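You operate a simulated robot arm through the tools that you are given. There is no shell and no other tool.

The job below is to be done with a simulated two-armed robot. You get a single attempt, and the scene is never put back.

Task
Load the signs stick: card in the reader, stick in the dock, press LOAD.
Fine: the dock ends showing that job as LOADED; the stick goes back in the stand, the card in its holder.

The check looks at the end state, three seconds after you hand in, the way a careful person would. Anything else that was tipped, shoved, dropped, spilled or broken makes it a failure.

Robot
Two 7-joint arms with fingered hands on one trunk that stands fixed in place. Base frame: the origin is at the foot of the trunk, x ahead of it, y to its left, z up. Readings come in cm, degrees, newtons and seconds.
The left shoulder is at [6.2, 18.5, 118.1], the right one opposite. With the tool pointing down near the work surface each hand reaches from about 10 to 82 cm from the base axis, measured 20 degrees to its own side. Payload 4 kg a hand.
Tool frame (each hand has its own): the origin (TCP) lies between the finger pads and is the grasp point; the fingertips stand 2.6 cm ahead of it; z points along the fingers, y is the line along which they close. The gripper opens to 13.2 cm; its body begins 7.3 cm behind the TCP. The gripper is a hand of 3 fingers: y runs from the thumb to the fingers, the wrist lies at [0, 0, -22.4] in the tool frame, and closing takes about 1.5 s.
Orientation is told as [roll, pitch, yaw] about the base's x, y, z axes, in that order, counted from this pose: with the fingers straight down and closing along the base's y, the tool's x points along the base's -x, its y along +y and its z along -z.

Tools
- The arms move only by the tool nudge_tool. It takes "left_motion", "right_motion" or both (then of equal length, played together; a hand with none holds still); each is a list that holds one entry, the list of rows, each a list of 7 numbers: the turn, a rotation vector about the base's x, y, z in degrees, then the shift along the base's x, y, z in cm, then the gripper command, from -1 (shut) to 1 (fully open), values between in proportion. In form: [[[ax, ay, az, x, y, z, jaw], ...]]. A call has 1 to 20 rows; each row shifts and turns the commanded pose from where the row before left it. A row lasts 0.2 s, in which the tool goes at most 5 cm and 8.6 degrees; a call with a longer step from one row to the next is refused whole, and so is a gripper value outside its range. Where a pose cannot be reached the arm comes as near as it can. A force on the tool above 40 N (or 10 N above the force at the start of the call, whichever is more), or a blocked arm, ends the call early, and 0.2 s more pass. The fingers move at their own pace (about 7.2 cm/s each) and stop on an object; they squeeze with about 27 N. The grip force told is the motor's: it shows also when the fingers shut on nothing. Time passes only in rows, and 0.2 s behind the last, so rows that do not move let the fingers close. The reply holds the time, the measured pose of the TCP, the force on the tool along the base axes, the opening and the grip force, in the units named above and with some noise, with the torque about the TCP (base axes, N m) and any sound that the robot's microphone picked up.
- Cameras (640 x 400 px; columns grow to the right, rows downward): "scene" is now at [16.2, -3.77, 140.8]; the picture's right is [-0.41, -0.91, 0.07], its down [-0.56, 0.19, -0.81] and it looks along [0.72, -0.37, -0.58] (base axes); focal length 323 px, centre (320, 200). "left" rides on the left gripper at [-6.2, 0.3, -9.2] in its tool frame; the picture's right is [-0.05, -1.00, 0.00], its down [0.83, -0.04, -0.56] and it looks along [0.55, -0.03, 0.83] (tool axes); focal length 230 px, centre (320, 200). "right" rides on the right gripper at [6.1, 0.3, -9.2] in its tool frame; the picture's right is [-0.05, 1.00, 0.00], its down [-0.83, -0.04, -0.56] and it looks along [-0.55, -0.03, 0.83] (tool axes); focal length 230 px, centre (320, 200). There is no depth. A picture from a camera that has moved, and an enlarged one, comes with that camera's place and axes in the base frame and with its lens.
- capture(camera): a new picture of that camera. It takes no simulated time.
- move_column(by): moves the trunk up (or, below 0, down) by that many cm; the arms and the scene camera ride with it, the base frame stays. It gives what a move gives, with no picture.
- hand_shape(shape, hand): the hand has 3 fingers and takes this shape, open, in about a second: jaw (thumb against the fingers, like two jaws); tri (thumb and two fingers); tip (a fingertip pinch); poke (one finger out to press); point (the index stretched); flat (the hand flat); cup (the hand cupped); fist (a fist). The gripper value then closes the fingers along that shape, each until it touches; the sizes above hold for jaw. It gives what a move gives, with no picture.
- turn_head(pan, tilt): turns the head with the scene camera to pan (to the left, within 86 degrees either way) and tilt (down, from -29 to 69), counted from straight ahead of the robot (the tilt from the chest, where the trunk bows). It gives what a move gives.
- close_up(camera, box): a new picture of the part [left, top, right, bottom] of that camera's present view, enlarged. It takes no simulated time.
- finish_job(): hands the job in; it is judged then, once.

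Nothing tells you positions but the pictures and the camera data. Unless the task says otherwise, let go and move clear before handing in.

The tools are called after ">>>" as a command line: name --argument value ..., lists and objects as JSON in quotes. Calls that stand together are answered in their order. nudge_tool: Moves the arms, as the interface text tells. Its arguments: {"type":"object","properties":{"left_motion":{"type":"array","items":{"type":"array","items":{"type":"array","items":{"type":"number"}}}},"right_motion":{"type":"array","items":{"type":"array","items":{"type":"array","items":{"type":"number"}}}}},"required":[]} The other tools are called the same way: move_column (by) moves the trunk up or down; hand_shape (shape, hand) gives the hand a shape; turn_head (pan, tilt) turns the head that bears the scene camera; capture (camera) takes a picture; close_up (camera, box) takes an enlarged picture of a part of a camera's view; finish_job () hands the job in.

At the start:

```text
t: 0.0
left_tcp_pos: [59.73, -4.78, 107.23]
left_tool_rot: [0.0, 0.0, 0.0]
left_force: [0.5, 0.3, -0.2]
left_torque: [-0.01, 0.0, 0.01]
left_width: 13.2
left_grasp_force: 0.1
left_shape: jaw
right_tcp_pos: [34.61, -38.63, 110.31]
right_tool_rot: [0.1, 0.1, 0.1]
right_force: [-0.3, 0.3, 0.3]
right_torque: [-0.03, -0.03, -0.01]
right_width: 13.19
right_grasp_force: 0.0
right_shape: jaw
trunk travel left (down, up): [-21.5, 24.6]
head pan, tilt (commanded): [-24.6, 27.7]
```

scene: 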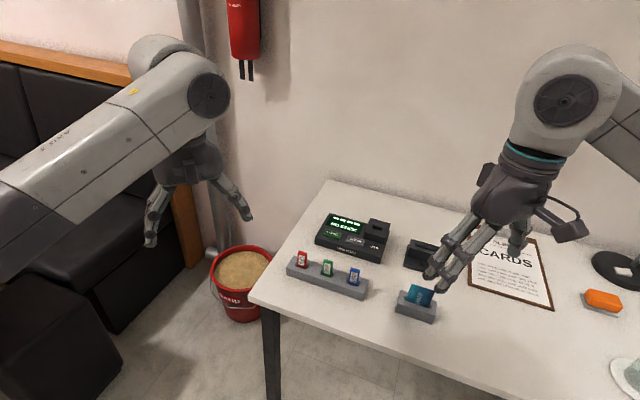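
right: 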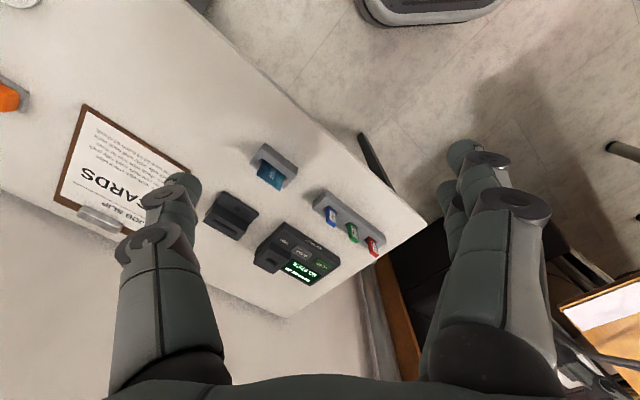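
left: 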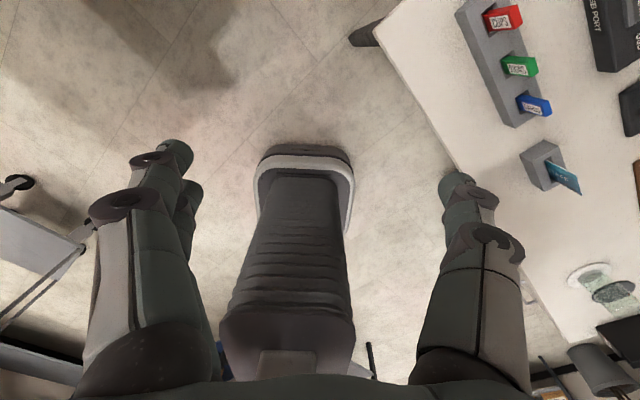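

I see a table with a dock (screen "NO STICK"), a stand with three sticks (red, green, blue), a card in a holder, a card reader, and a clipboard with a job slip. I'll look closer at each before moving.

>>> close_up --camera "scene" --box '[280, 190, 440, 330]'

>>> close_up --camera "left" --box '[440, 0, 640, 200]'

>>> close_up --camera "right" --box '[180, 120, 400, 300]'

>>> close_up --camera "scene" --box '[450, 200, 640, 400]'

```text
2.86 times, centred on (360, 260) of scene
camera zoom: at [16.2, -3.77, 140.8], right [-0.41, -0.91, 0.07], down [-0.56, 0.19, -0.81], along [0.72, -0.37, -0.58], focal length 923 px, centre (206, 29)
```

zoom: 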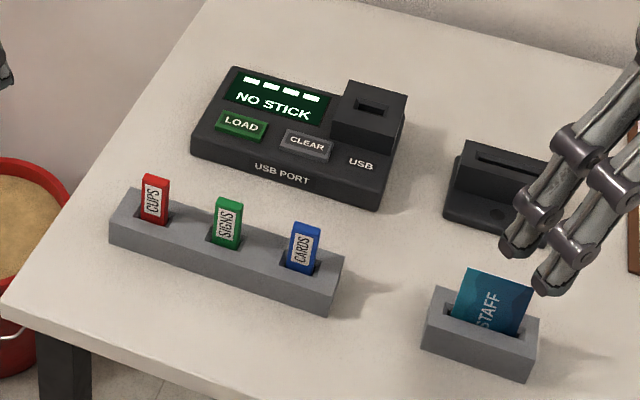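

```text
2.00 times, centred on (540, 100) of left
camera zoom: at [65.87, -4.3, 116.37], right [0.05, -1.0, 0.0], down [-0.83, -0.04, 0.56], along [-0.55, -0.03, -0.83], focal length 460 px, centre (-120, 400)
```

zoom: 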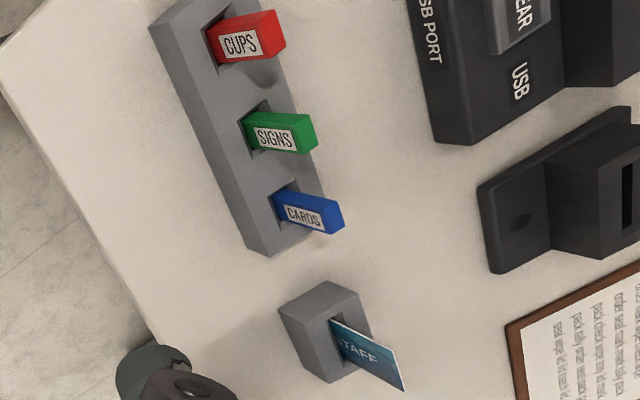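

```text
2.22 times, centred on (290, 210) of right
camera zoom: at [28.51, -38.3, 119.56], right [0.05, 1.0, 0.0], down [0.83, -0.04, 0.56], along [0.55, -0.03, -0.83], focal length 511 px, centre (387, 178)
```

zoom: 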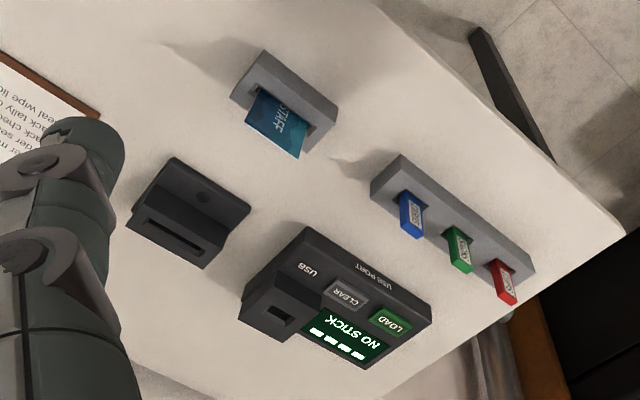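

```text
2.00 times, centred on (545, 300) of scene
camera zoom: at [16.2, -3.77, 140.8], right [-0.41, -0.91, 0.07], down [-0.56, 0.19, -0.81], along [0.72, -0.37, -0.58], focal length 646 px, centre (-130, 0)
```

zoom: 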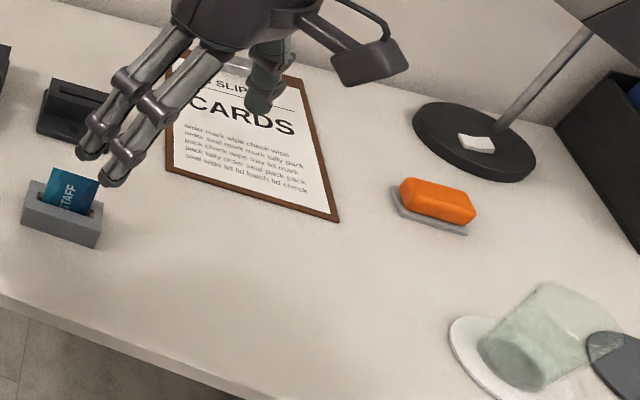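

The layout sits at roughly 45° to the base. The sticks are near (64,-32,83), the dock is further out, and the job slip says CARDS, but the task asks for the SIGNS stick (green). The dock is near my reach limit, so I'll lower the trunk and take closer looks.

>>> move_column --by -10

```text
t: 1.3
left_tcp_pos: [59.64, -4.73, 97.21]
left_tool_rot: [-0.1, -0.1, 0.1]
left_force: [-0.4, -0.7, -0.1]
left_torque: [-0.02, -0.02, 0.04]
left_width: 13.21
left_grasp_force: 0.1
left_shape: jaw
right_tcp_pos: [34.63, -38.59, 100.27]
right_tool_rot: [0.0, -0.1, 0.1]
right_force: [-0.4, 0.3, -0.5]
right_torque: [0.04, 0.01, 0.03]
right_width: 13.18
right_grasp_force: 0.1
right_shape: jaw
trunk travel left (down, up): [-11.5, 34.6]
head pan, tilt (commanded): [-24.6, 27.7]
```

Next I move the right hand above the stand, yawed -45° so it lines up with the dock, to look from close by.

>>> nudge_tool --right_motion '[[[0, 0, -7.5, 4.0, 0.9, 1.0, 1], [0, 0, -7.5, 4.0, 0.9, 1.0, 1], [0, 0, -7.5, 4.0, 0.9, 1.0, 1], [0, 0, -7.5, 4.0, 0.9, 1.0, 1], [0, 0, -7.5, 4.0, 0.9, 1.0, 1], [0, 0, -7.5, 4.0, 0.9, 1.0, 1], [0, 0, 0, 0, 0, 0, 1]]]'

>>> capture --camera "right"

>>> capture --camera "scene"

>>> capture --camera "left"

```text
t: 2.9
left_tcp_pos: [59.68, -4.9, 97.04]
left_tool_rot: [0.0, 0.0, 0.0]
left_force: [0.1, -0.1, -0.1]
left_torque: [-0.01, 0.01, 0.0]
left_width: 13.17
left_grasp_force: 0.1
left_shape: jaw
right_tcp_pos: [58.65, -33.2, 106.31]
right_tool_rot: [0.2, 0.0, -45.1]
right_force: [0.1, 0.1, -0.3]
right_torque: [0.03, 0.01, 0.0]
right_width: 13.19
right_grasp_force: 0.2
right_shape: jaw
trunk travel left (down, up): [-11.5, 34.6]
head pan, tilt (commanded): [-24.6, 27.7]
```

```text
taken
camera right: at [54.55, -28.74, 115.62], right [0.74, 0.67, 0.0], down [0.56, -0.62, 0.56], along [0.37, -0.41, -0.83], focal length 230 px, centre (320, 200)
```

right: 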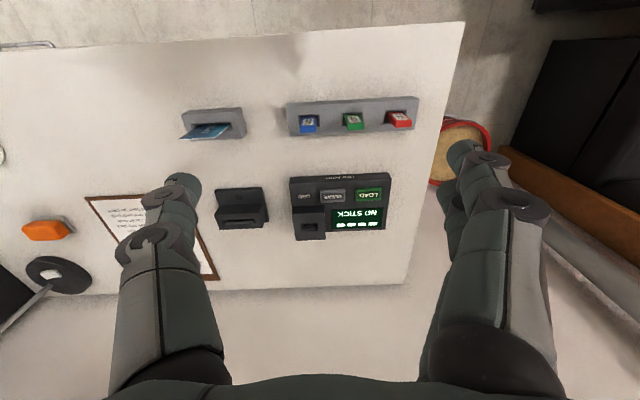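

```text
taken
camera scene: at [24.17, -3.88, 127.29], right [-0.4, -0.91, 0.12], down [-0.67, 0.19, -0.72], along [0.63, -0.37, -0.69], focal length 323 px, centre (320, 200)
```

scene: 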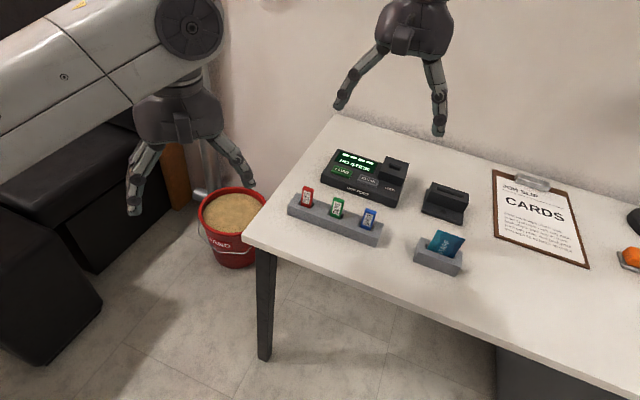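

```text
taken
camera left: at [65.83, -4.41, 106.39], right [0.05, -1.0, 0.0], down [-0.83, -0.04, 0.56], along [-0.55, -0.03, -0.83], focal length 230 px, centre (320, 200)
```

left: 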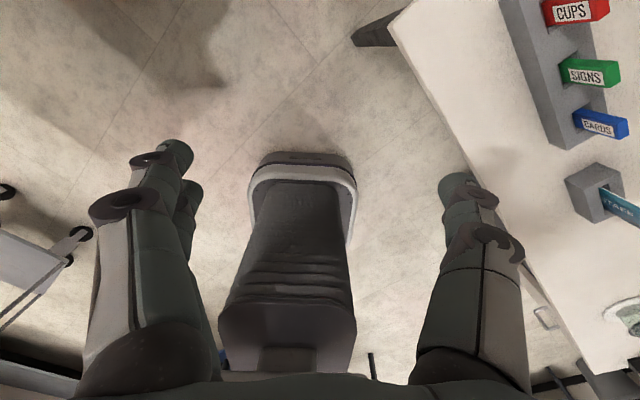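

The view is good: the stand, card holder, reader and dock are all roughly aligned with the hand. I'll take close-ups from the right and scene cameras for accurate positions.

>>> close_up --camera "right" --box '[270, 80, 430, 180]'

>>> close_up --camera "right" --box '[270, 160, 430, 260]'

>>> close_up --camera "right" --box '[160, 90, 320, 250]'

>>> close_up --camera "scene" --box '[280, 130, 420, 250]'

>>> close_up --camera "scene" --box '[380, 160, 500, 280]'

```text
4.00 times, centred on (350, 130) of right
camera zoom: at [54.55, -28.74, 115.62], right [0.74, 0.67, 0.0], down [0.56, -0.62, 0.56], along [0.37, -0.41, -0.83], focal length 920 px, centre (200, 480)
```

zoom: 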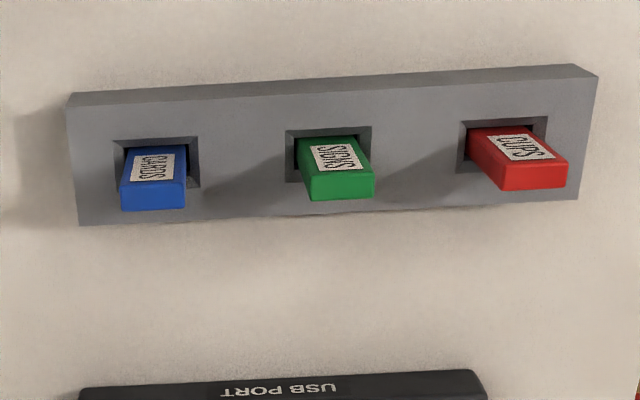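

```text
4.00 times, centred on (350, 210) of right
camera zoom: at [54.55, -28.74, 115.62], right [0.74, 0.67, 0.0], down [0.56, -0.62, 0.56], along [0.37, -0.41, -0.83], focal length 920 px, centre (200, 160)
```

zoom: 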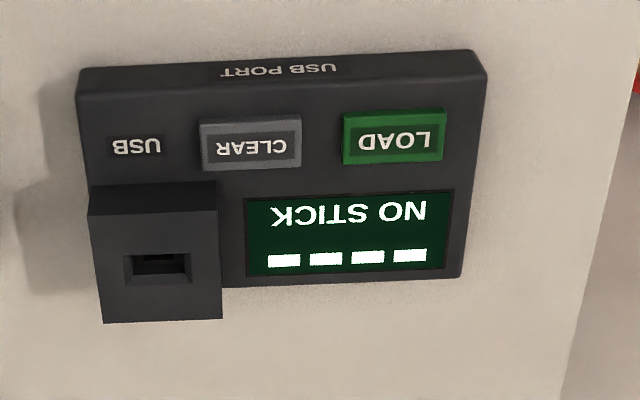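

```text
2.50 times, centred on (240, 170) of right
camera zoom: at [54.55, -28.74, 115.62], right [0.74, 0.67, 0.0], down [0.56, -0.62, 0.56], along [0.37, -0.41, -0.83], focal length 575 px, centre (520, 275)
```

zoom: 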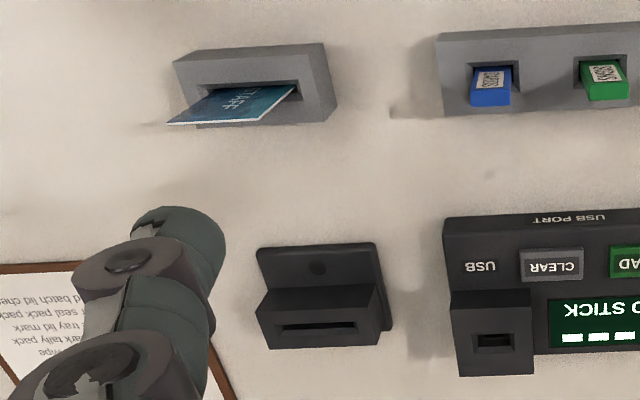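

```text
3.33 times, centred on (350, 190) of scene
camera zoom: at [24.17, -3.88, 127.29], right [-0.4, -0.91, 0.12], down [-0.67, 0.19, -0.72], along [0.63, -0.37, -0.69], focal length 1077 px, centre (220, 233)
```

zoom: 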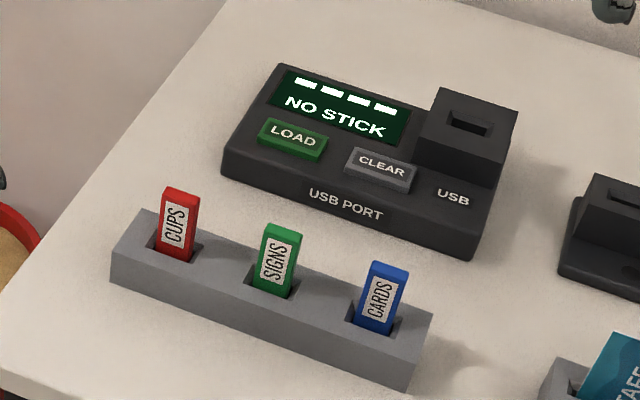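

```text
3.33 times, centred on (440, 220) of scene
camera zoom: at [24.17, -3.88, 127.29], right [-0.4, -0.91, 0.12], down [-0.67, 0.19, -0.72], along [0.63, -0.37, -0.69], focal length 1077 px, centre (-80, 133)
```

zoom: 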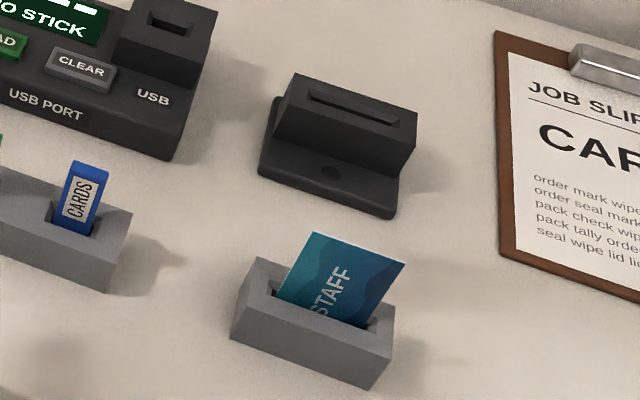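

Triangulated so far: green stick top at about (64.7,-32.4,81.9), dock slot (73.2,-52.5,79.9), LOAD (77.8,-40.2,77.3), reader slot (62.2,-62,78.5), card top (48.8,-48.8,82.9) and table z about 74.2. I'll zoom further to get the yaws of the card, holder and reader.

>>> close_up --camera "right" --box '[176, 98, 256, 148]'

>>> close_up --camera "right" --box '[205, 182, 277, 232]'

>>> close_up --camera "scene" --box '[408, 175, 472, 215]'

>>> close_up --camera "scene" --box '[404, 220, 474, 280]'

>>> close_up --camera "scene" --box '[360, 140, 424, 180]'

>>> close_up --camera "right" --box '[286, 196, 334, 246]'

```text
8.00 times, centred on (216, 123) of right
camera zoom: at [54.55, -28.74, 115.62], right [0.74, 0.67, 0.0], down [0.56, -0.62, 0.56], along [0.37, -0.41, -0.83], focal length 1841 px, centre (1152, 816)
```

zoom: 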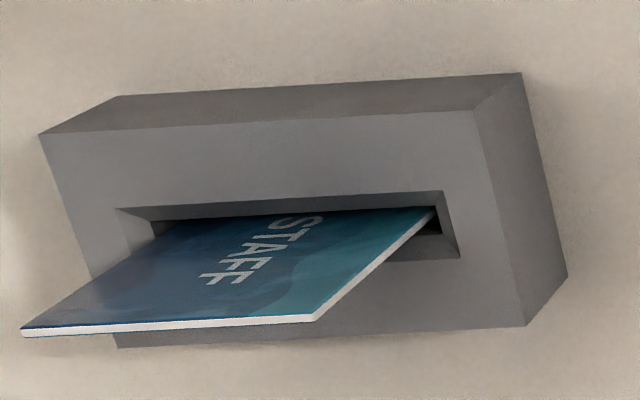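

```text
8.00 times, centred on (241, 207) of right
camera zoom: at [54.55, -28.74, 115.62], right [0.74, 0.67, 0.0], down [0.56, -0.62, 0.56], along [0.37, -0.41, -0.83], focal length 1841 px, centre (952, 144)
```

zoom: 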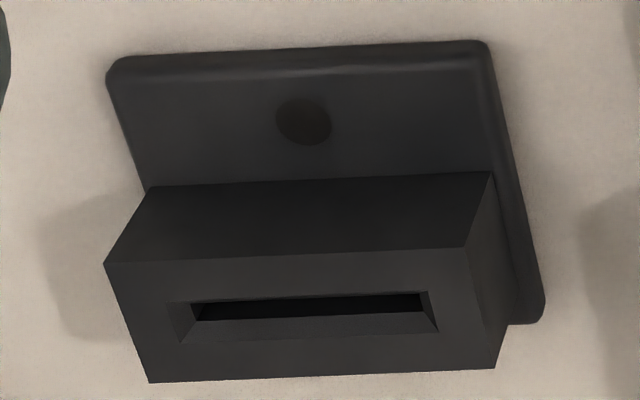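

```text
10.00 times, centred on (440, 195) of scene
camera zoom: at [24.17, -3.88, 127.29], right [-0.4, -0.91, 0.12], down [-0.67, 0.19, -0.72], along [0.63, -0.37, -0.69], focal length 3231 px, centre (-880, 250)
```

zoom: 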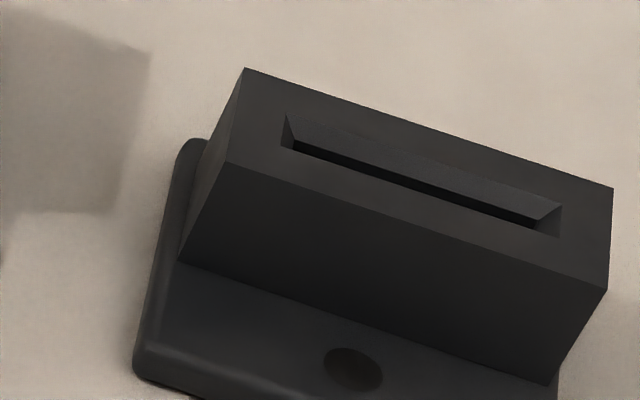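

```text
6.67 times, centred on (439, 250) of scene
camera zoom: at [24.17, -3.88, 127.29], right [-0.4, -0.91, 0.12], down [-0.67, 0.19, -0.72], along [0.63, -0.37, -0.69], focal length 2154 px, centre (-473, -133)
```

zoom: 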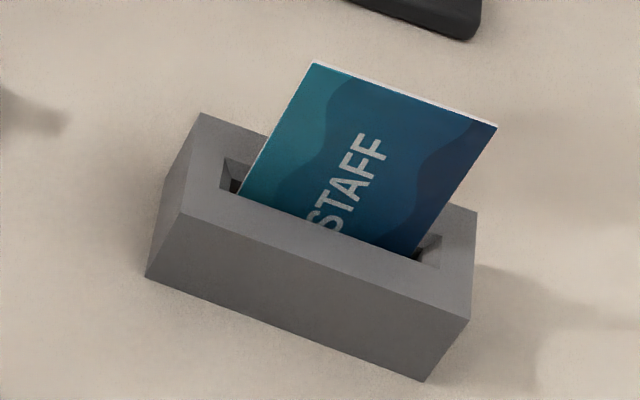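

```text
10.00 times, centred on (392, 160) of scene
camera zoom: at [24.17, -3.88, 127.29], right [-0.4, -0.91, 0.12], down [-0.67, 0.19, -0.72], along [0.63, -0.37, -0.69], focal length 3231 px, centre (-400, 600)
```

zoom: 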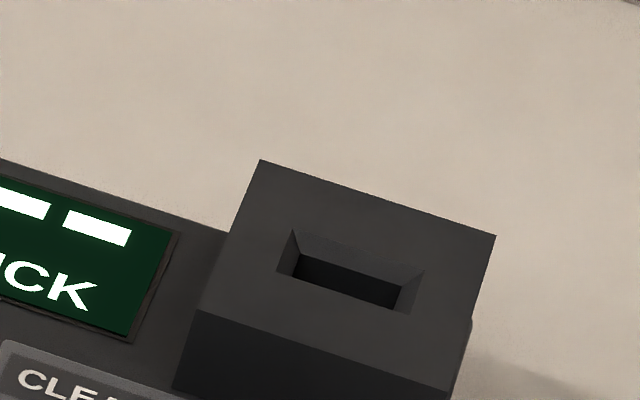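

```text
8.00 times, centred on (310, 221) of right
camera zoom: at [54.55, -28.74, 115.62], right [0.74, 0.67, 0.0], down [0.56, -0.62, 0.56], along [0.37, -0.41, -0.83], focal length 1841 px, centre (400, 32)
```

zoom: 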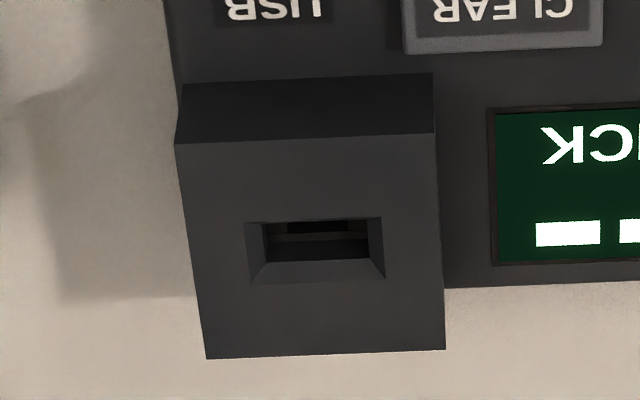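

Everything (stand, holder, reader, dock) is at 45°. The card top is centred at (48.8,-48.9,82.9) and the reader slot at (62.2,-62.0,78.6). Next I turn the right hand to yaw +45 and hover above the card with the jaws half open.

>>> nudge_tool --right_motion '[[[0, 0, 7.5, -0.82, -1.31, -0.9, -0.1], [0, 0, 7.5, -0.82, -1.31, -0.9, -0.1], [0, 0, 7.5, -0.82, -1.31, -0.9, -0.1], [0, 0, 7.5, -0.82, -1.31, -0.9, -0.1], [0, 0, 7.5, -0.82, -1.31, -0.9, -0.1], [0, 0, 7.5, -0.82, -1.31, -0.9, -0.1], [0, 0, 7.5, -0.82, -1.31, -0.9, -0.1], [0, 0, 7.5, -0.82, -1.31, -0.9, -0.1], [0, 0, 7.5, -0.82, -1.31, -0.9, -0.1], [0, 0, 7.5, -0.82, -1.31, -0.9, -0.1], [0, 0, 7.5, -0.82, -1.31, -0.9, -0.1], [0, 0, 7.5, -0.82, -1.31, -0.9, -0.1], [0, 0, 0, 0, 0, 0, -0.1]]]'

>>> capture --camera "right"

>>> capture --camera "scene"

```text
t: 5.7
left_tcp_pos: [59.73, -4.77, 97.22]
left_tool_rot: [0.0, 0.1, 0.0]
left_force: [-0.2, 0.3, -0.2]
left_torque: [0.0, -0.01, 0.01]
left_width: 13.19
left_grasp_force: 0.0
left_shape: jaw
right_tcp_pos: [48.93, -48.84, 95.45]
right_tool_rot: [0.0, 0.0, 45.2]
right_force: [-0.6, -0.7, -1.5]
right_torque: [0.02, -0.05, 0.0]
right_width: 5.99
right_grasp_force: 0.1
right_shape: jaw
trunk travel left (down, up): [-11.5, 34.6]
head pan, tilt (commanded): [-24.6, 27.7]
```

```text
taken
camera right: at [44.26, -53.03, 104.69], right [-0.67, 0.74, 0.0], down [0.62, 0.56, 0.55], along [0.41, 0.37, -0.83], focal length 230 px, centre (320, 200)
```

right: 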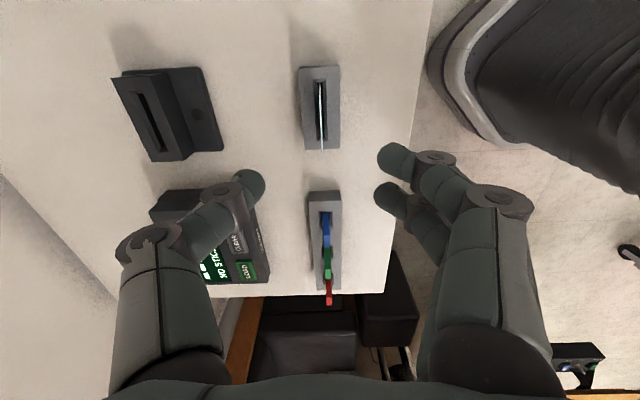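

```text
taken
camera scene: at [24.24, -3.73, 127.28], right [-0.4, -0.91, 0.13], down [-0.67, 0.19, -0.72], along [0.63, -0.37, -0.69], focal length 323 px, centre (320, 200)
```

scene: 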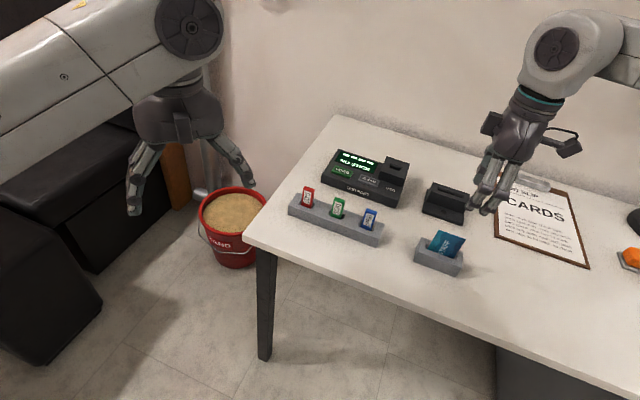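

The hand is above the card, jaws straddling it. I'll zoom on the card from this angle to refine its position before descending.

>>> close_up --camera "right" --box '[280, 60, 360, 160]'

>>> close_up --camera "right" --box '[100, 50, 230, 180]'

>>> close_up --camera "right" --box '[290, 180, 360, 310]'

```text
4.00 times, centred on (320, 110) of right
camera zoom: at [44.26, -53.03, 104.69], right [-0.67, 0.74, 0.0], down [0.62, 0.56, 0.55], along [0.41, 0.37, -0.83], focal length 920 px, centre (320, 560)
```

zoom: 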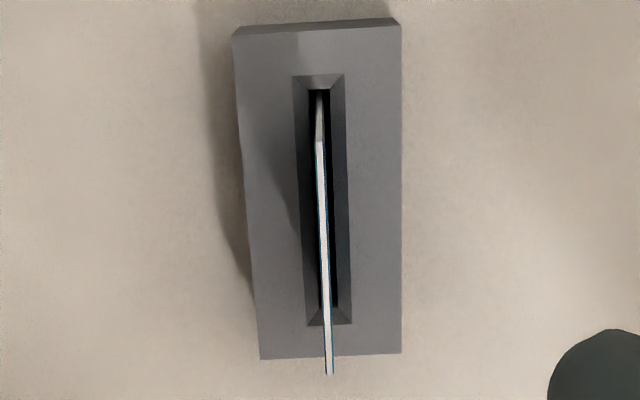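

```text
3.08 times, centred on (165, 115) of right
camera zoom: at [44.26, -53.03, 104.69], right [-0.67, 0.74, 0.0], down [0.62, 0.56, 0.55], along [0.41, 0.37, -0.83], focal length 708 px, centre (797, 462)
```

zoom: 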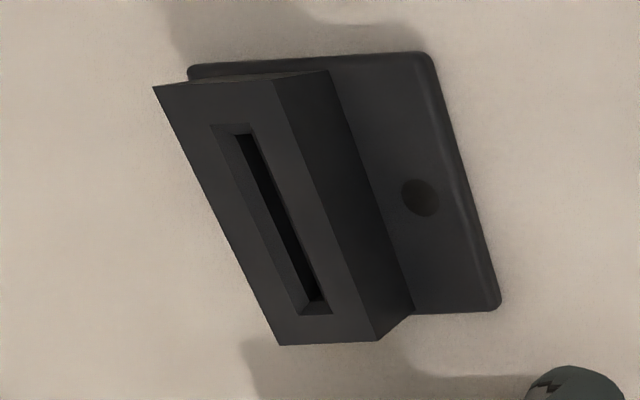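

```text
3.08 times, centred on (325, 245) of right
camera zoom: at [44.26, -53.03, 104.69], right [-0.67, 0.74, 0.0], down [0.62, 0.56, 0.55], along [0.41, 0.37, -0.83], focal length 708 px, centre (305, 62)
```

zoom: 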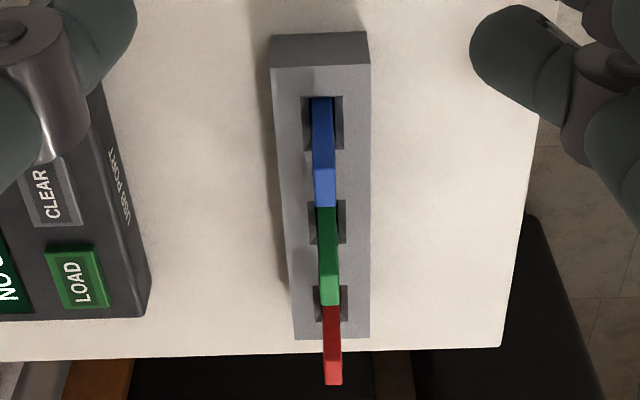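

The second view agrees: the card is at (48.74,-48.83). I'll centre on it and descend to TCP z 81.8, which puts the fingertips about 2 cm above the holder.

>>> nudge_tool --right_motion '[[[0, 0, -0.2, -0.17, 0.0, -2.75, -0.1], [0, 0, 0, 0, 0, -2.75, -0.1], [0, 0, 0, 0, 0, -2.75, -0.1], [0, 0, 0, 0, 0, -2.7, -0.1], [0, 0, 0, 0, 0, -2.7, -0.1], [0, 0, 0, 0, 0, 0, -0.1], [0, 0, 0, 0, 0, 0, -0.1]]]'

>>> capture --camera "right"

>>> close_up --camera "scene" --box '[380, 170, 520, 290]'

```text
t: 7.3
left_tcp_pos: [59.74, -4.77, 97.1]
left_tool_rot: [0.0, -0.1, 0.0]
left_force: [0.2, 0.4, -0.3]
left_torque: [0.0, 0.0, 0.01]
left_width: 13.18
left_grasp_force: 0.1
left_shape: jaw
right_tcp_pos: [48.9, -48.94, 81.8]
right_tool_rot: [0.0, 0.0, 45.0]
right_force: [-0.9, 0.3, -0.3]
right_torque: [-0.03, -0.02, 0.0]
right_width: 5.99
right_grasp_force: 0.1
right_shape: jaw
trunk travel left (down, up): [-11.5, 34.6]
head pan, tilt (commanded): [-24.6, 27.7]
```

```text
taken
camera right: at [44.17, -53.1, 91.0], right [-0.67, 0.74, 0.0], down [0.62, 0.56, 0.56], along [0.41, 0.37, -0.83], focal length 230 px, centre (320, 200)
```

right: 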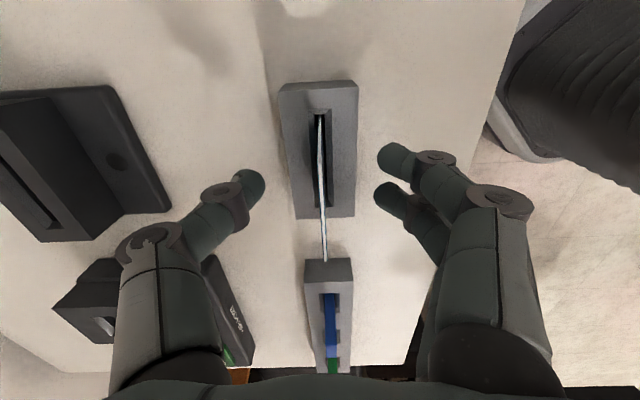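

```text
3.33 times, centred on (450, 230) of scene
camera zoom: at [24.24, -3.78, 127.28], right [-0.4, -0.91, 0.13], down [-0.67, 0.19, -0.72], along [0.63, -0.37, -0.69], focal length 1077 px, centre (-113, 100)
```

zoom: 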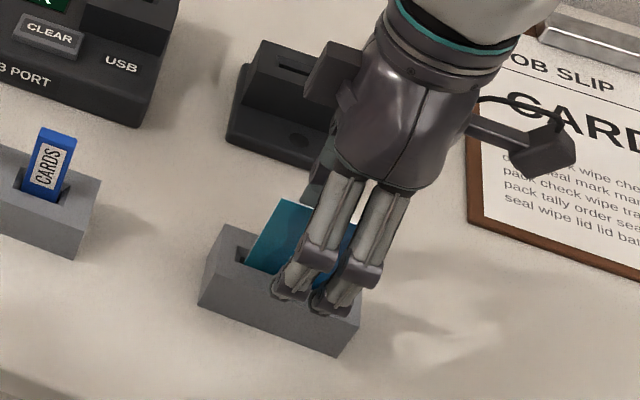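

The card sits between the jaws, slightly toward the two-finger side. I'll nudge 0.15 cm to centre and close.

>>> nudge_tool --right_motion '[[[0, 0, 0, -0.12, 0.1, 0, -0.1], [0, 0, 0, 0, 0, 0, -0.1], [0, 0, 0, 0, 0, 0, -0.7], [0, 0, 0, 0, 0, 0, -0.7], [0, 0, 0, 0, 0, 0, -1], [0, 0, 0, 0, 0, 0, -1], [0, 0, 0, 0, 0, 0, -1], [0, 0, 0, 0, 0, 0, -1]]]'

>>> capture --camera "right"

>>> close_up --camera "scene" --box '[380, 170, 520, 290]'

```text
t: 9.1
left_tcp_pos: [59.81, -4.64, 97.04]
left_tool_rot: [0.0, 0.0, 0.0]
left_force: [0.7, 0.1, 0.6]
left_torque: [-0.02, -0.01, 0.04]
left_width: 13.23
left_grasp_force: 0.1
left_shape: jaw
right_tcp_pos: [48.67, -48.92, 81.81]
right_tool_rot: [0.0, -0.1, 44.9]
right_force: [-0.8, 0.9, -0.2]
right_torque: [0.03, 0.03, 0.01]
right_width: 0.01
right_grasp_force: 27.3
right_shape: jaw
trunk travel left (down, up): [-11.5, 34.6]
head pan, tilt (commanded): [-24.6, 27.7]
```

```text
taken
camera right: at [44.05, -52.99, 91.08], right [-0.67, 0.74, 0.0], down [0.62, 0.56, 0.56], along [0.41, 0.37, -0.83], focal length 230 px, centre (320, 200)
```

right: 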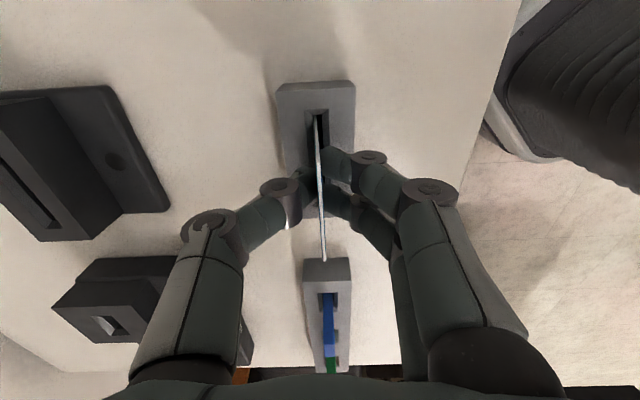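

```text
3.33 times, centred on (450, 230) of scene
camera zoom: at [24.23, -3.77, 127.28], right [-0.4, -0.91, 0.13], down [-0.67, 0.19, -0.72], along [0.63, -0.37, -0.69], focal length 1077 px, centre (-113, 100)
```

zoom: 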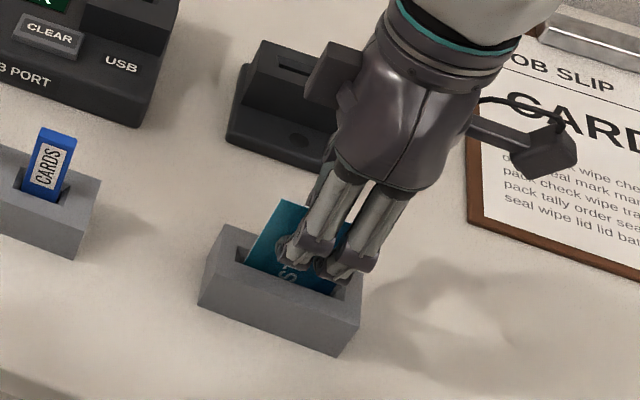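

The fingers have closed on the card and the holder hasn't moved. I'll lift straight up, slowly, and check that it holds.

>>> nudge_tool --right_motion '[[[0, 0, 0, 0, 0, 0.5, -1], [0, 0, 0, 0, 0, 1.0, -1], [0, 0, 0, 0, 0, 1.0, -1], [0, 0, 0, 0, 0, 1.0, -1], [0, 0, 0, 0, 0, 1.0, -1], [0, 0, 0, 0, 0, 1.0, -1], [0, 0, 0, 0, 0, 1.5, -1], [0, 0, 0, 0, 0, 1.5, -1], [0, 0, 0, 0, 0, 1.0, -1], [0, 0, 0, 0, 0, 0, -1]]]'

>>> capture --camera "right"

>>> close_up --camera "scene" --box '[380, 140, 520, 290]'

```text
t: 11.3
left_tcp_pos: [59.76, -4.75, 97.03]
left_tool_rot: [0.0, 0.0, 0.0]
left_force: [0.4, 0.2, 0.2]
left_torque: [0.03, -0.01, 0.0]
left_width: 13.2
left_grasp_force: 0.1
left_shape: jaw
right_tcp_pos: [48.75, -48.84, 91.31]
right_tool_rot: [0.0, 0.1, 45.0]
right_force: [0.9, 0.0, 1.0]
right_torque: [0.02, 0.04, 0.02]
right_width: 0.01
right_grasp_force: 27.8
right_shape: jaw
trunk travel left (down, up): [-11.5, 34.6]
head pan, tilt (commanded): [-24.6, 27.7]
```

```text
taken
camera right: at [44.06, -52.98, 100.62], right [-0.67, 0.74, 0.0], down [0.62, 0.56, 0.55], along [0.41, 0.37, -0.83], focal length 230 px, centre (320, 200)
```

right: 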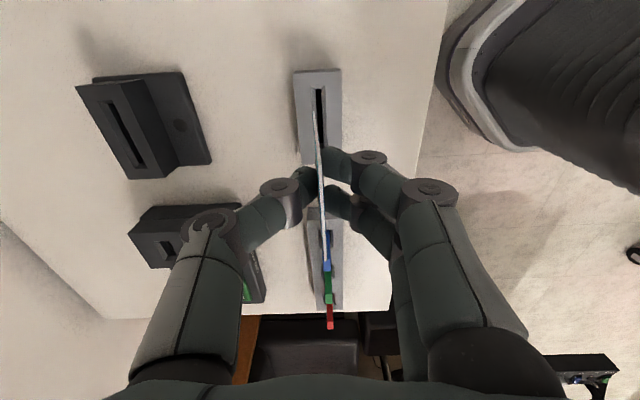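

```text
2.67 times, centred on (450, 215) of scene
camera zoom: at [24.24, -3.78, 127.28], right [-0.4, -0.91, 0.13], down [-0.67, 0.19, -0.72], along [0.63, -0.37, -0.69], focal length 862 px, centre (-27, 160)
```

zoom: 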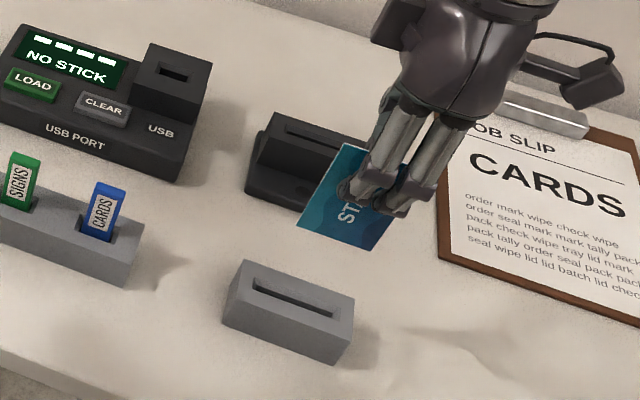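

The card is held upright and the holder stayed put. I'll carry it over the reader slot at (62.2,-62.0) at the same height.

>>> nudge_tool --right_motion '[[[0, 0, 0, 1.9, -1.9, 0, -1], [0, 0, 0, 1.93, -1.88, 0, -1], [0, 0, 0, 1.93, -1.88, 0, -1], [0, 0, 0, 1.93, -1.88, 0, -1], [0, 0, 0, 1.93, -1.88, 0, -1], [0, 0, 0, 1.93, -1.88, 0, -1], [0, 0, 0, 1.93, -1.88, 0, -1], [0, 0, 0, 0, 0, 0, -1], [0, 0, 0, 0, 0, 0, -1]]]'

>>> capture --camera "right"

>>> capture --camera "scene"

>>> close_up --camera "right" --box '[270, 40, 370, 160]'

>>> close_up --camera "scene" --box '[400, 130, 500, 230]'

```text
t: 13.3
left_tcp_pos: [59.78, -4.76, 97.0]
left_tool_rot: [0.1, 0.0, 0.1]
left_force: [-0.6, -0.6, 0.9]
left_torque: [0.01, -0.01, 0.01]
left_width: 13.19
left_grasp_force: 0.1
left_shape: jaw
right_tcp_pos: [61.9, -61.93, 91.51]
right_tool_rot: [0.1, -0.1, 44.9]
right_force: [0.3, 0.4, 0.8]
right_torque: [0.01, -0.01, 0.03]
right_width: 0.01
right_grasp_force: 26.9
right_shape: jaw
trunk travel left (down, up): [-11.5, 34.6]
head pan, tilt (commanded): [-24.6, 27.7]
```

```text
taken
camera right: at [57.27, -66.02, 100.66], right [-0.67, 0.74, 0.0], down [0.62, 0.56, 0.55], along [0.41, 0.37, -0.83], focal length 230 px, centre (320, 200)
```

right: 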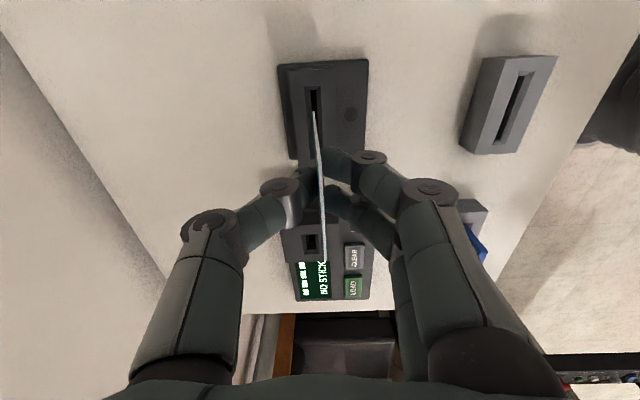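

```text
taken
camera scene: at [24.26, -3.77, 127.27], right [-0.4, -0.91, 0.13], down [-0.67, 0.19, -0.72], along [0.63, -0.37, -0.69], focal length 323 px, centre (320, 200)
```

scene: 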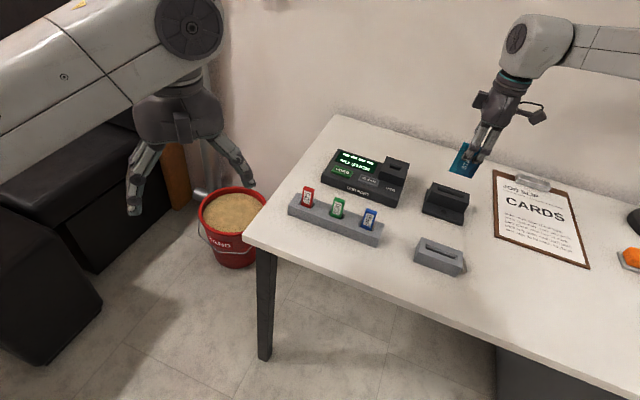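

```text
3.33 times, centred on (320, 100) of right
camera zoom: at [57.27, -66.02, 100.66], right [-0.67, 0.74, 0.0], down [0.62, 0.56, 0.55], along [0.41, 0.37, -0.83], focal length 767 px, centre (320, 533)
```

zoom: 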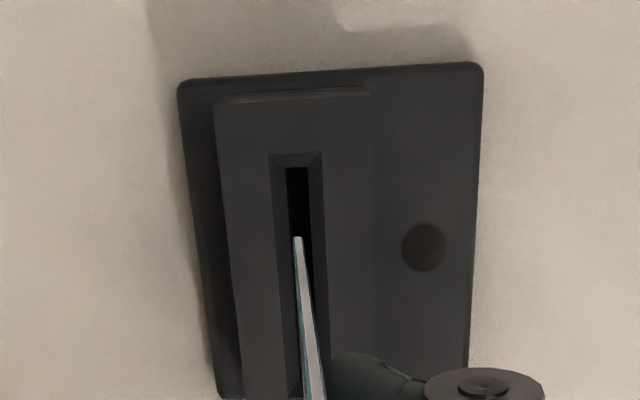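

```text
4.00 times, centred on (450, 180) of scene
camera zoom: at [24.26, -3.77, 127.27], right [-0.4, -0.91, 0.13], down [-0.67, 0.19, -0.72], along [0.63, -0.37, -0.69], focal length 1292 px, centre (-200, 280)
```

zoom: 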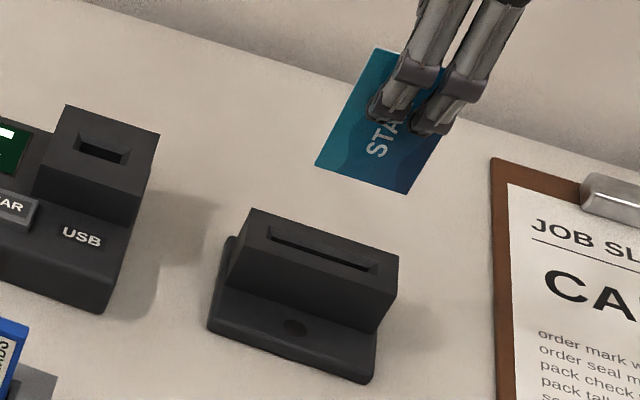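

The card lines up over the reader slot within about 0.1 cm in both views. I'll lower it to just above the slot and check again.

>>> nudge_tool --right_motion '[[[0, 0, 0, 0, 0, -1.2, -1], [0, 0, 0, 0, 0, -1.2, -1], [0, 0, 0, 0, 0, -1.2, -1], [0, 0, 0, 0, 0, -1.0, -1], [0, 0, 0, 0, 0, 0, -1], [0, 0, 0, 0, 0, 0, -1]]]'

>>> close_up --camera "right" --box '[270, 20, 370, 160]'

>>> close_up --camera "scene" --box '[410, 140, 490, 220]'

```text
t: 14.7
left_tcp_pos: [59.82, -4.76, 97.19]
left_tool_rot: [0.0, 0.0, -0.1]
left_force: [0.1, -0.7, 0.2]
left_torque: [0.0, 0.01, -0.01]
left_width: 13.19
left_grasp_force: 0.1
left_shape: jaw
right_tcp_pos: [61.92, -61.92, 86.62]
right_tool_rot: [0.0, 0.0, 45.0]
right_force: [0.4, -0.1, -0.3]
right_torque: [0.01, 0.0, -0.04]
right_width: 0.01
right_grasp_force: 27.3
right_shape: jaw
trunk travel left (down, up): [-11.5, 34.6]
head pan, tilt (commanded): [-24.6, 27.7]
```

```text
2.86 times, centred on (320, 90) of right
camera zoom: at [57.35, -66.1, 95.92], right [-0.67, 0.74, 0.0], down [0.62, 0.56, 0.56], along [0.41, 0.37, -0.83], focal length 657 px, centre (320, 514)
```

zoom: 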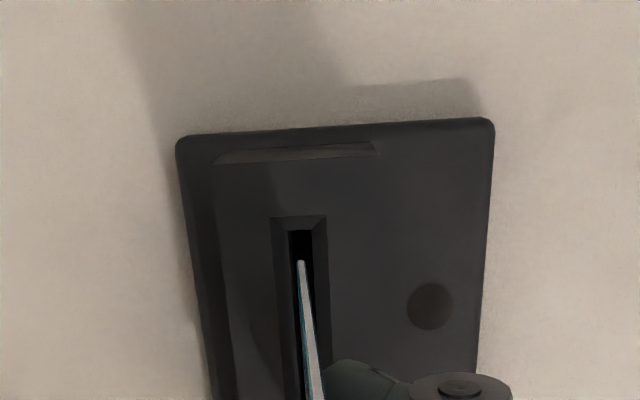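

```text
5.00 times, centred on (450, 180) of scene
camera zoom: at [24.24, -3.77, 127.28], right [-0.4, -0.91, 0.13], down [-0.67, 0.19, -0.72], along [0.63, -0.37, -0.69], focal length 1615 px, centre (-330, 300)
```

zoom: 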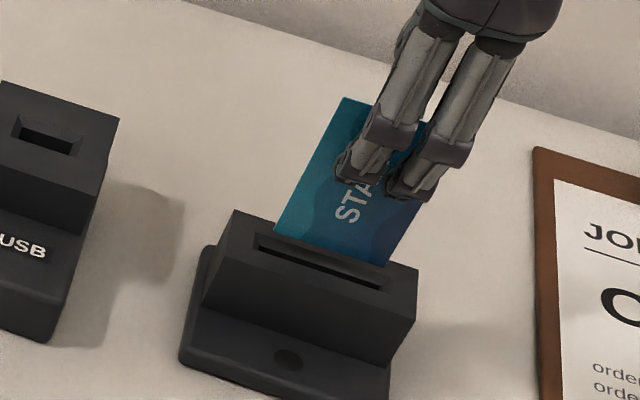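

The card is aligned with the slot just above the funnel, so I'll start the insertion in small steps while watching the force.

>>> nudge_tool --right_motion '[[[0, 0, 0, -0.04, -0.04, -0.4, -1], [0, 0, 0, 0, 0, -0.4, -1], [0, 0, 0, 0, 0, -0.4, -1], [0, 0, 0, 0, 0, -0.4, -1], [0, 0, 0, 0, 0, -0.4, -1], [0, 0, 0, 0, 0, 0, -1]]]'

>>> close_up --camera "right" --box '[270, 20, 370, 160]'

>>> close_up --camera "scene" --box '[410, 140, 490, 220]'

```text
t: 16.1
left_tcp_pos: [59.71, -4.79, 97.02]
left_tool_rot: [-0.1, 0.0, 0.0]
left_force: [0.6, -1.6, -0.3]
left_torque: [0.03, -0.02, 0.0]
left_width: 13.2
left_grasp_force: 0.0
left_shape: jaw
right_tcp_pos: [62.1, -62.16, 84.8]
right_tool_rot: [-0.1, 0.0, 44.9]
right_force: [-0.5, -0.2, -1.0]
right_torque: [0.02, -0.02, 0.05]
right_width: 0.0
right_grasp_force: 26.7
right_shape: jaw
trunk travel left (down, up): [-11.5, 34.6]
head pan, tilt (commanded): [-24.6, 27.7]
```

```text
2.86 times, centred on (320, 90) of right
camera zoom: at [57.39, -66.18, 94.05], right [-0.67, 0.74, 0.0], down [0.62, 0.56, 0.56], along [0.41, 0.37, -0.83], focal length 657 px, centre (320, 514)
```

zoom: 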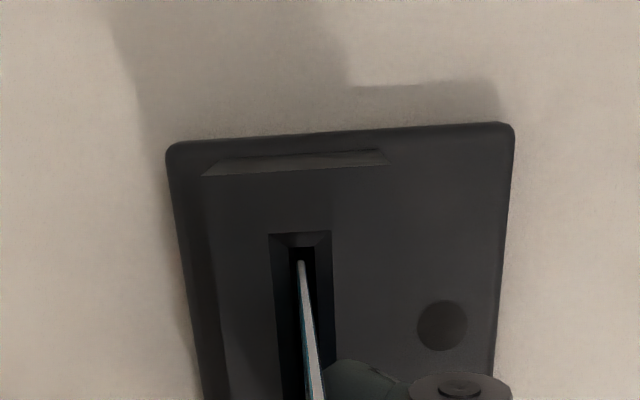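

```text
5.00 times, centred on (450, 180) of scene
camera zoom: at [24.23, -3.77, 127.28], right [-0.4, -0.91, 0.13], down [-0.67, 0.19, -0.72], along [0.63, -0.37, -0.69], focal length 1615 px, centre (-330, 300)
```

zoom: 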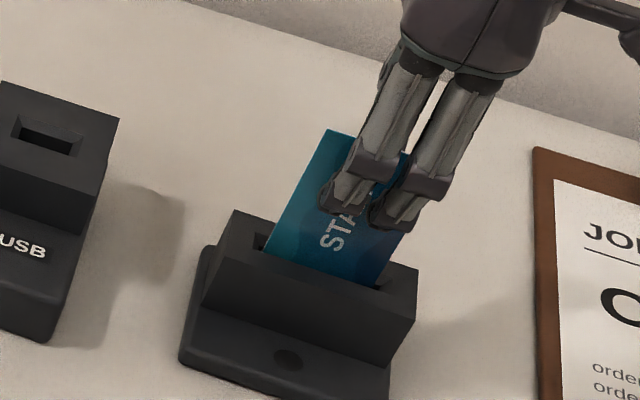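

The card edge is in the funnel with no contact force. I'll continue downward.

>>> nudge_tool --right_motion '[[[0, 0, 0, 0, 0, -0.3, -1], [0, 0, 0, 0, 0, -0.3, -1], [0, 0, 0, 0, 0, -0.3, -1], [0, 0, 0, 0, 0, -0.3, -1], [0, 0, 0, 0, 0, 0, -1]]]'

>>> close_up --camera "right" --box '[270, 20, 370, 160]'

>>> close_up --camera "scene" --box '[410, 140, 490, 220]'

```text
t: 17.3
left_tcp_pos: [59.8, -4.8, 97.13]
left_tool_rot: [0.1, 0.0, 0.0]
left_force: [-1.1, 0.0, -0.4]
left_torque: [0.0, 0.01, -0.02]
left_width: 13.19
left_grasp_force: 0.0
left_shape: jaw
right_tcp_pos: [61.88, -62.11, 83.42]
right_tool_rot: [0.0, 0.1, 45.0]
right_force: [0.1, 0.2, 0.2]
right_torque: [0.02, -0.01, 0.0]
right_width: 0.01
right_grasp_force: 27.1
right_shape: jaw
trunk travel left (down, up): [-11.5, 34.6]
head pan, tilt (commanded): [-24.6, 27.7]
```

```text
2.86 times, centred on (320, 90) of right
camera zoom: at [57.33, -66.22, 92.73], right [-0.67, 0.74, 0.0], down [0.62, 0.56, 0.55], along [0.41, 0.37, -0.83], focal length 657 px, centre (320, 514)
```

zoom: 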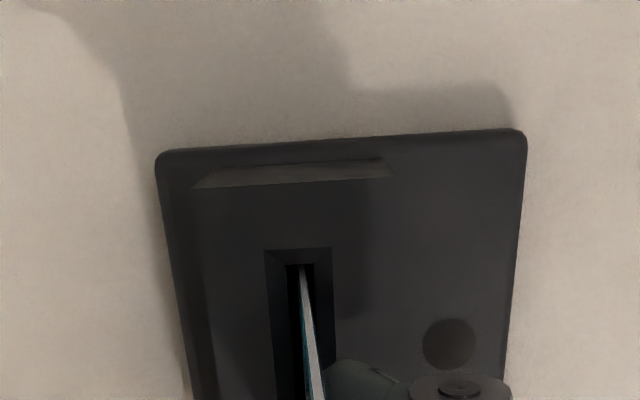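

```text
5.00 times, centred on (450, 180) of scene
camera zoom: at [24.23, -3.76, 127.28], right [-0.4, -0.91, 0.13], down [-0.67, 0.19, -0.72], along [0.63, -0.37, -0.69], focal length 1615 px, centre (-330, 300)
```

zoom: 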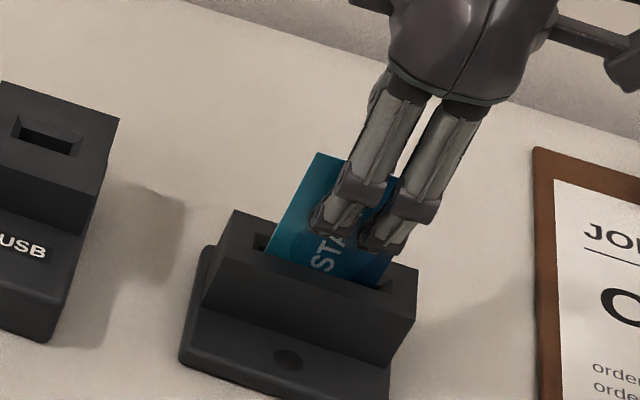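

The card is now inside the inner slit, still with no contact force. I'll continue gently to the bottom.

>>> nudge_tool --right_motion '[[[0, 0, 0, 0, 0, -0.2, -1], [0, 0, 0, 0, 0, -0.2, -1], [0, 0, 0, 0, 0, -0.2, -1], [0, 0, 0, 0, 0, 0, -1]]]'

>>> close_up --camera "scene" --box '[410, 140, 490, 220]'

>>> close_up --camera "scene" --box '[320, 140, 420, 210]'

```text
t: 18.3
left_tcp_pos: [59.86, -4.85, 97.15]
left_tool_rot: [0.0, 0.1, 0.0]
left_force: [-0.3, 0.4, 0.8]
left_torque: [0.0, 0.03, -0.03]
left_width: 13.18
left_grasp_force: 0.1
left_shape: jaw
right_tcp_pos: [61.97, -62.06, 82.96]
right_tool_rot: [0.1, 0.0, 44.9]
right_force: [-0.5, -0.4, 1.2]
right_torque: [-0.02, 0.04, 0.03]
right_width: 0.0
right_grasp_force: 26.5
right_shape: jaw
trunk travel left (down, up): [-11.5, 34.6]
head pan, tilt (commanded): [-24.6, 27.7]
```

```text
5.00 times, centred on (450, 180) of scene
camera zoom: at [24.21, -3.75, 127.29], right [-0.4, -0.91, 0.13], down [-0.67, 0.19, -0.72], along [0.63, -0.37, -0.69], focal length 1615 px, centre (-330, 300)
```

zoom: 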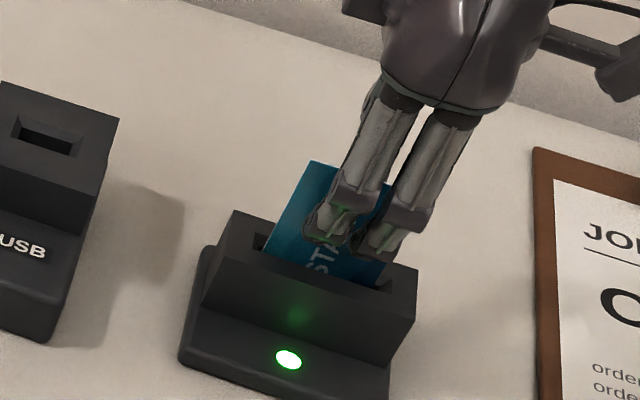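

```text
5.71 times, centred on (370, 175) of scene
camera zoom: at [24.21, -3.75, 127.29], right [-0.4, -0.91, 0.13], down [-0.67, 0.19, -0.72], along [0.63, -0.37, -0.69], focal length 1846 px, centre (34, 343)
```

zoom: 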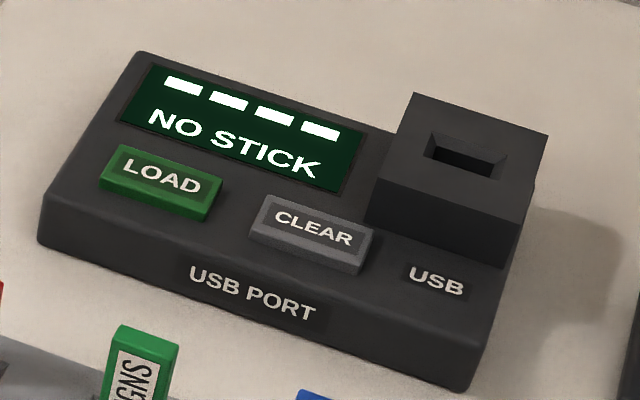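

The reader LED has turned green. I'll lower the card a bit further until it touches bottom so releasing it doesn't drop it.

>>> nudge_tool --right_motion '[[[0, 0, 0, 0, 0, -0.15, -1], [0, 0, 0, 0, 0, -0.15, -1], [0, 0, 0, 0, 0, 0, -1]]]'

```text
t: 19.1
left_tcp_pos: [59.66, -4.77, 97.15]
left_tool_rot: [0.0, 0.0, 0.0]
left_force: [-0.8, 0.5, -0.3]
left_torque: [0.0, 0.01, 0.02]
left_width: 13.19
left_grasp_force: 0.0
left_shape: jaw
right_tcp_pos: [61.95, -61.92, 82.84]
right_tool_rot: [-0.2, -0.1, 44.9]
right_force: [-1.6, 0.7, 13.0]
right_torque: [-0.01, -0.03, -0.02]
right_width: 0.0
right_grasp_force: 27.2
right_shape: jaw
trunk travel left (down, up): [-11.5, 34.6]
head pan, tilt (commanded): [-24.6, 27.7]
```

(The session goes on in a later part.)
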